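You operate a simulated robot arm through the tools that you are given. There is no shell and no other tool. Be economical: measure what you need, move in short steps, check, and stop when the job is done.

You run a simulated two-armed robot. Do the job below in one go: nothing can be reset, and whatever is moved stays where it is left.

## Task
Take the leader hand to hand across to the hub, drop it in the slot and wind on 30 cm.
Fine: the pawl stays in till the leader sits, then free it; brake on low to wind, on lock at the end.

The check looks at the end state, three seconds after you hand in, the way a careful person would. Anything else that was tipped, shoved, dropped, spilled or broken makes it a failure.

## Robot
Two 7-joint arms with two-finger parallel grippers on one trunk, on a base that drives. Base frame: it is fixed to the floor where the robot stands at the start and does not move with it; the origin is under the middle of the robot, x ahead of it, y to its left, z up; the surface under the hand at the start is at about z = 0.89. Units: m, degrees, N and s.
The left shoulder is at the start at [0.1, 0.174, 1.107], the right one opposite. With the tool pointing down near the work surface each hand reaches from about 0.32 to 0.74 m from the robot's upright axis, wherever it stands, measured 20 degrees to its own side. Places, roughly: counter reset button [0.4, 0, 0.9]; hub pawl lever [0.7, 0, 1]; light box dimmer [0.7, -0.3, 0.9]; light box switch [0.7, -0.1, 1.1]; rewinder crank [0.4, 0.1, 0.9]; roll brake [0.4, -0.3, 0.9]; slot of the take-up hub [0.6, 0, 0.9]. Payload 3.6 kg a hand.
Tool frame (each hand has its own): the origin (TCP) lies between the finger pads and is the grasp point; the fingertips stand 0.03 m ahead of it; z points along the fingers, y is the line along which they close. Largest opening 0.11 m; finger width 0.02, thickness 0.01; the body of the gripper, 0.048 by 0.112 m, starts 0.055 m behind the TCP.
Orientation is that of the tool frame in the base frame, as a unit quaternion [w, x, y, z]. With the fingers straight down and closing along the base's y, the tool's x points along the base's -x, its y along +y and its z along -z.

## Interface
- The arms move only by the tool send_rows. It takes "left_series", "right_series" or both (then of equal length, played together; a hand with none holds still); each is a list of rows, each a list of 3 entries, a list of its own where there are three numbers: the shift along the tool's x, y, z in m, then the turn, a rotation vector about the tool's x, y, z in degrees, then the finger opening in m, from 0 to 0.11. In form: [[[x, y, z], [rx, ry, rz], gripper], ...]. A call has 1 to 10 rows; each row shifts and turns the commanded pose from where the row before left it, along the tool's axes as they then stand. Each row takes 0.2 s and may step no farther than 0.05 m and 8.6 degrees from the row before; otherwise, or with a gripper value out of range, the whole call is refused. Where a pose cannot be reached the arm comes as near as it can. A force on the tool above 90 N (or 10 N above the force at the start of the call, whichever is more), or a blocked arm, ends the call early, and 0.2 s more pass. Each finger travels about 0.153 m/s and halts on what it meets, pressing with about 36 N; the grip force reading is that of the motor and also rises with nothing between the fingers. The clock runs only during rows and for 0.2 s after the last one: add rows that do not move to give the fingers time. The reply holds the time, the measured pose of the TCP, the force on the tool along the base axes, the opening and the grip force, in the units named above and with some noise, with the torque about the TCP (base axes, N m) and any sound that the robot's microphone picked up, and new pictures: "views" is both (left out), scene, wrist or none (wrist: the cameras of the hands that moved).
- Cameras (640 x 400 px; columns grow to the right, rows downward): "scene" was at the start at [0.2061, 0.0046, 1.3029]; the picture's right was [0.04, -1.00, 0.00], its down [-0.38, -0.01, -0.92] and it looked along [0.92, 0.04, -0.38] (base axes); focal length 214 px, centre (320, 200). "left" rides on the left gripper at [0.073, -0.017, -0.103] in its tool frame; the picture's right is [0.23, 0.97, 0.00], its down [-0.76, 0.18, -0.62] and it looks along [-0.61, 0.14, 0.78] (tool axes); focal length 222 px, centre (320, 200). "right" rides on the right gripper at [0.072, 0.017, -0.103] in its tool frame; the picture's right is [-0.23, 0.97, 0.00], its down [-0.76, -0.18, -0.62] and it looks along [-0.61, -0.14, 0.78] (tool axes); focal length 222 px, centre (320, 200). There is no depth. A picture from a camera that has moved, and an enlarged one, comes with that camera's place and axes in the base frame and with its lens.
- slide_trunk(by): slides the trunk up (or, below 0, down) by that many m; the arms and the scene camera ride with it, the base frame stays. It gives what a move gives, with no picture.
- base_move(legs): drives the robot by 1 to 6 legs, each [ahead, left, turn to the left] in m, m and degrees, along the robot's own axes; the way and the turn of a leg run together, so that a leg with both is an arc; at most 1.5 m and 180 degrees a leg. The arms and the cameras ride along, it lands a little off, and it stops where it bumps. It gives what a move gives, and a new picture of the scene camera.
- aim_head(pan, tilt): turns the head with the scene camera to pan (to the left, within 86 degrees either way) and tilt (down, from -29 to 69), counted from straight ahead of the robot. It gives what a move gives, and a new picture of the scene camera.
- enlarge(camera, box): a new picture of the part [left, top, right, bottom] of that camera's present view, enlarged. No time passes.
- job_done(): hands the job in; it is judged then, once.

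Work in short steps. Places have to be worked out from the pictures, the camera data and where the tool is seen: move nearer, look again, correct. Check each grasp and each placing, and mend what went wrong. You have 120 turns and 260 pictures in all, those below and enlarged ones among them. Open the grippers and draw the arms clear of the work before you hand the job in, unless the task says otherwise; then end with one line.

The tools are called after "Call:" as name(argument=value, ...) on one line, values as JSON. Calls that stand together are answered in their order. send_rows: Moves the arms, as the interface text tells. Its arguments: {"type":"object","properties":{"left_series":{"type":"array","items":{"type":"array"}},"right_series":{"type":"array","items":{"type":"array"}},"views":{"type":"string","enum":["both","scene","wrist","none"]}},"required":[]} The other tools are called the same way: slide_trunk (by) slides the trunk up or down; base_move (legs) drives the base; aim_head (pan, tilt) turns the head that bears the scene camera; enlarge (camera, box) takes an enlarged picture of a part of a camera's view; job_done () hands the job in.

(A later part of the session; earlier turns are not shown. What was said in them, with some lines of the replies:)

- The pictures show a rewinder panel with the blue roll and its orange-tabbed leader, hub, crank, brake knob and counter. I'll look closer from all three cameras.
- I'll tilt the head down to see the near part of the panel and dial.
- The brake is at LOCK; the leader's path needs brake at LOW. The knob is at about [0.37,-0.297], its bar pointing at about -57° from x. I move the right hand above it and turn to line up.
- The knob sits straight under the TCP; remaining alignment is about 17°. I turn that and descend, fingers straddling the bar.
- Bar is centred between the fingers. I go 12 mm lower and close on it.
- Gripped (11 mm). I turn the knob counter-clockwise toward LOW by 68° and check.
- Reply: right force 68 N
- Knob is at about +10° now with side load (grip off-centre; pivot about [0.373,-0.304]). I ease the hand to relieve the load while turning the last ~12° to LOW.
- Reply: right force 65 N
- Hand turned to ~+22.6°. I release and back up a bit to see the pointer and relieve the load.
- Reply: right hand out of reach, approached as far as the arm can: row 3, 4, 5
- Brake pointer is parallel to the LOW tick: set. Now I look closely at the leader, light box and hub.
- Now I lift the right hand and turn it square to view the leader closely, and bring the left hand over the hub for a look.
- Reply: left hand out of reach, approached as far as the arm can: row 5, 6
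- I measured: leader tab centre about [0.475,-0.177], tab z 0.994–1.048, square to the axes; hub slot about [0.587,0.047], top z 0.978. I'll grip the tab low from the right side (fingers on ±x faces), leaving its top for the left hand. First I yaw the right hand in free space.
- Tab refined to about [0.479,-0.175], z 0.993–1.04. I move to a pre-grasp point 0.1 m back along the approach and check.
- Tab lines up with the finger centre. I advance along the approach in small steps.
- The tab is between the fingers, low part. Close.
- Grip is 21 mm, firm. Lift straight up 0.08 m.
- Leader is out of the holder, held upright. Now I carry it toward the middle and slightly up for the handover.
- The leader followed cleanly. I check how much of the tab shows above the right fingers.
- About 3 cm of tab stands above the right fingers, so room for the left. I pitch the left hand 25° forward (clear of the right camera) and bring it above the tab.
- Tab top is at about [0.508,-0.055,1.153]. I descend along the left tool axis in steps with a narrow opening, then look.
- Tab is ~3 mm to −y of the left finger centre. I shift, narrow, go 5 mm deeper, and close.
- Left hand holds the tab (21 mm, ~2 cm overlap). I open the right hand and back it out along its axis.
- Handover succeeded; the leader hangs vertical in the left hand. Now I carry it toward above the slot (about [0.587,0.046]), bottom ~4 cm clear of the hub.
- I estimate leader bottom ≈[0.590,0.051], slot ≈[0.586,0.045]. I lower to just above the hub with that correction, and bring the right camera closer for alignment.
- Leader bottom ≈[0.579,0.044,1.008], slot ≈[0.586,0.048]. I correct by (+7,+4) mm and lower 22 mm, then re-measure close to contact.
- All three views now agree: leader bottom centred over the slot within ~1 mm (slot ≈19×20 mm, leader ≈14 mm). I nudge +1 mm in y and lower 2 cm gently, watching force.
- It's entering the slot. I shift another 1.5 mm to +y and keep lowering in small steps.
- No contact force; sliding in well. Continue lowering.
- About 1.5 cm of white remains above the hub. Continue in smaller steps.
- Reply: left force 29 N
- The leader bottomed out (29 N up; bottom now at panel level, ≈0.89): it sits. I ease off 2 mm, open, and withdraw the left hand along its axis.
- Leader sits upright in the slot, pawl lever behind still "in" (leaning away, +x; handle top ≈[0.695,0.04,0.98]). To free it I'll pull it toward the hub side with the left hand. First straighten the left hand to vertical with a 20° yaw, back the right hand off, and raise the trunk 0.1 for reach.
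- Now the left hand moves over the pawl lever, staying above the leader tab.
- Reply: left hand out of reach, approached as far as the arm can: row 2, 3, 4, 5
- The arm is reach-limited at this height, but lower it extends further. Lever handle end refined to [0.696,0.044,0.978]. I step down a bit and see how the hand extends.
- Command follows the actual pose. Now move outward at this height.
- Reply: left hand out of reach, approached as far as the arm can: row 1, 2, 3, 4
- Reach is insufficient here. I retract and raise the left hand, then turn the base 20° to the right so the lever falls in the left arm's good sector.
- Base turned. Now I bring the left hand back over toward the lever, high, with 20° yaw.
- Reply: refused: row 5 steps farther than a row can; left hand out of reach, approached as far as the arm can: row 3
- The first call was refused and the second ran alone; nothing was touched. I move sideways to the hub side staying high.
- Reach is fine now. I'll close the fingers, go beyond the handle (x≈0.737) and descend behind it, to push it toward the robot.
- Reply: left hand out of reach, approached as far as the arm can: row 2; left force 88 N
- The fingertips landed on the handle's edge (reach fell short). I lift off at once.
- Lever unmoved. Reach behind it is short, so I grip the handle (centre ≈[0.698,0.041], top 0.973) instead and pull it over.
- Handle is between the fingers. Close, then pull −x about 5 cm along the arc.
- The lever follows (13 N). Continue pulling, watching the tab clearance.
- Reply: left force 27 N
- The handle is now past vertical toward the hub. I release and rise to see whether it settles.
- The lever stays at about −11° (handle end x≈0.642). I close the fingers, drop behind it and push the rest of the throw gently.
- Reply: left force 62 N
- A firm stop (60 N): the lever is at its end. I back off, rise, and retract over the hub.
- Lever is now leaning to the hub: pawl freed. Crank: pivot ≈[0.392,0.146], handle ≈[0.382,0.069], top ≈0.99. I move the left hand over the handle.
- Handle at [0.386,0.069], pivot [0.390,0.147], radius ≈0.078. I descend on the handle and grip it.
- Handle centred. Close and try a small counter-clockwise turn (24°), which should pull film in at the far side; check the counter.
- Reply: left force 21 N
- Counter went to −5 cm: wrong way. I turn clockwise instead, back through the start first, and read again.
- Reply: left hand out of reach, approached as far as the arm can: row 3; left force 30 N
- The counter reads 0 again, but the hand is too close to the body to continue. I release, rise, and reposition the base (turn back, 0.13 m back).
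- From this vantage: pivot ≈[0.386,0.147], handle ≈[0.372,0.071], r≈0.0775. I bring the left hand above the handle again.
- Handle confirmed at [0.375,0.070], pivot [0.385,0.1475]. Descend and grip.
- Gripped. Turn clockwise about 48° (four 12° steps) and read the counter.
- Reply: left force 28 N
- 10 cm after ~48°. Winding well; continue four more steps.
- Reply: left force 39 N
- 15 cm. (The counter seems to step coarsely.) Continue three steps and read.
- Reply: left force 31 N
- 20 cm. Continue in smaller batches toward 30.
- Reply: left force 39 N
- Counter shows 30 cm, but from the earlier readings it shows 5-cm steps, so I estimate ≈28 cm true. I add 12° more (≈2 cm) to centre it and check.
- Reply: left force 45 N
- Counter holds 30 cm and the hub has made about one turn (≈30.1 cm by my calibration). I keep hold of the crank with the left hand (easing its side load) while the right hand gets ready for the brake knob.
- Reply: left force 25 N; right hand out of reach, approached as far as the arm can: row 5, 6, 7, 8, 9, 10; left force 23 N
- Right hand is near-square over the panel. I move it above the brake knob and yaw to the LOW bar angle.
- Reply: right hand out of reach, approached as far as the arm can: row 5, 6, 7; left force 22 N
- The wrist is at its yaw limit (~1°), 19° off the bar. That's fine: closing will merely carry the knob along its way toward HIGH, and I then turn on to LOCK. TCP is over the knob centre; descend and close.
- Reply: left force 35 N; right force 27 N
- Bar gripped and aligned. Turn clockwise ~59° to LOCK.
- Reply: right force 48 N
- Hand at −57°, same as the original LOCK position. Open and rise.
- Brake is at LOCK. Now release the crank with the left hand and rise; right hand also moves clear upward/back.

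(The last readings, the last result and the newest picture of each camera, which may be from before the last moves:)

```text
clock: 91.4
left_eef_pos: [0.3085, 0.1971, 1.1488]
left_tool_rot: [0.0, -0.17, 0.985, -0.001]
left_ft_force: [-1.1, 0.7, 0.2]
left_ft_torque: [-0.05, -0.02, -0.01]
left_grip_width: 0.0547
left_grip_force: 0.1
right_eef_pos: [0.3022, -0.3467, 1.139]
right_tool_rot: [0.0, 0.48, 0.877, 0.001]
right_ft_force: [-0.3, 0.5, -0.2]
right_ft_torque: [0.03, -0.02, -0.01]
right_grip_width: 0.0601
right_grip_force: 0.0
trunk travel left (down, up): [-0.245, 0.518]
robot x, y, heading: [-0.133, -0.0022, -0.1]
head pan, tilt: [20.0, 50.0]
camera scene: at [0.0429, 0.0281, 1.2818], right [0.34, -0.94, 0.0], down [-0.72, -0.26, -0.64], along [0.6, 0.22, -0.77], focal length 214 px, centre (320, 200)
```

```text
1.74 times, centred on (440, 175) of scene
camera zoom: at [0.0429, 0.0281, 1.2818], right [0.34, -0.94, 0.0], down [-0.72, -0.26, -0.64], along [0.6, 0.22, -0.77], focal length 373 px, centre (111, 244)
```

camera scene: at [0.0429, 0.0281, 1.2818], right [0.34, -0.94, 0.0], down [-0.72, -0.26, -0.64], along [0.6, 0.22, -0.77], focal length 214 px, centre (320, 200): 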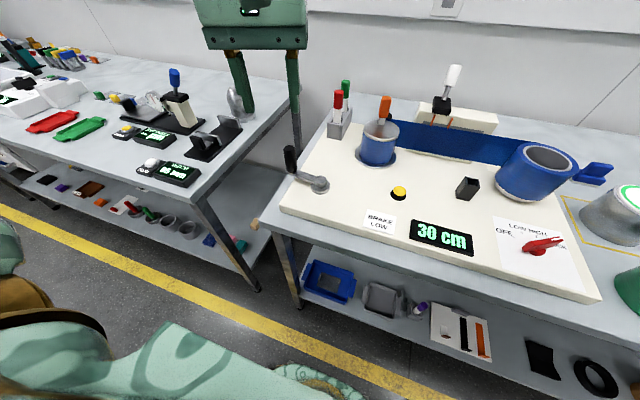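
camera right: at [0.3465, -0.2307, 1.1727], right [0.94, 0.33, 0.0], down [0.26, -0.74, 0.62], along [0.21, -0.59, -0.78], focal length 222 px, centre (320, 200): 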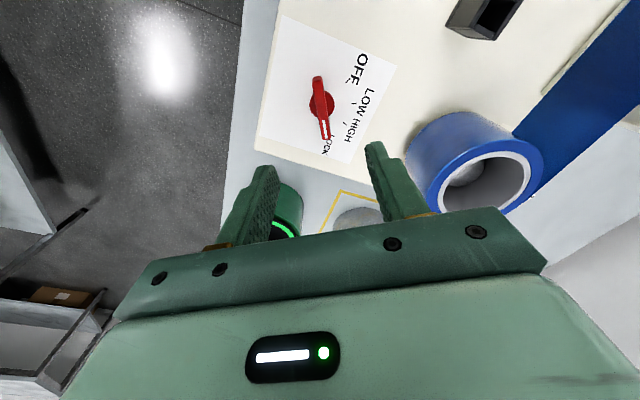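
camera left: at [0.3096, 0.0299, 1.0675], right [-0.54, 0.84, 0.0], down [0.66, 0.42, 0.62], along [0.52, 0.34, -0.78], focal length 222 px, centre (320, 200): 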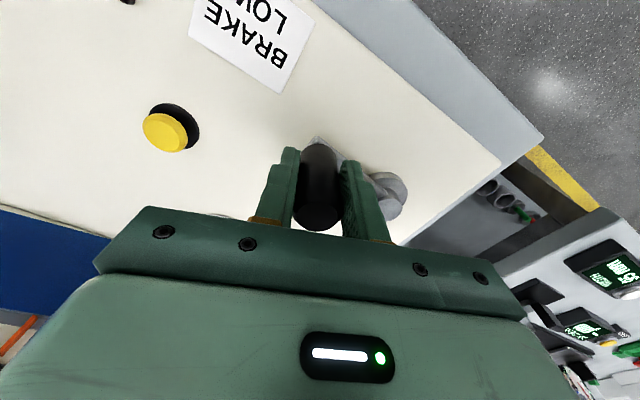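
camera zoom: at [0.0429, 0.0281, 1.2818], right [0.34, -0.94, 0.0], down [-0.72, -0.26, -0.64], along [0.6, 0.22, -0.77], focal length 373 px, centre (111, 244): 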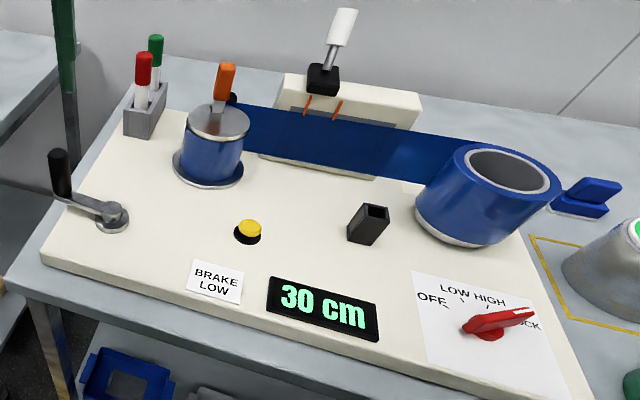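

Everything reads right: 30 cm on the counter, brake on LOCK, leader seated in the hub, pawl freed, film taut, both hands open and clear. I hand in.

Call:
job_done()

```text
The job is handed in.
```

The leader went from the right hand to the left and into the hub slot. I freed the pawl once it was seated, wound on with the brake on LOW until the counter read 30 cm, then set the brake to LOCK. The counter moves in 5 cm steps; I put the true length at about 30 cm. My first small crank turn went the wrong way (counter to −5 cm), and I turned it back before winding on.
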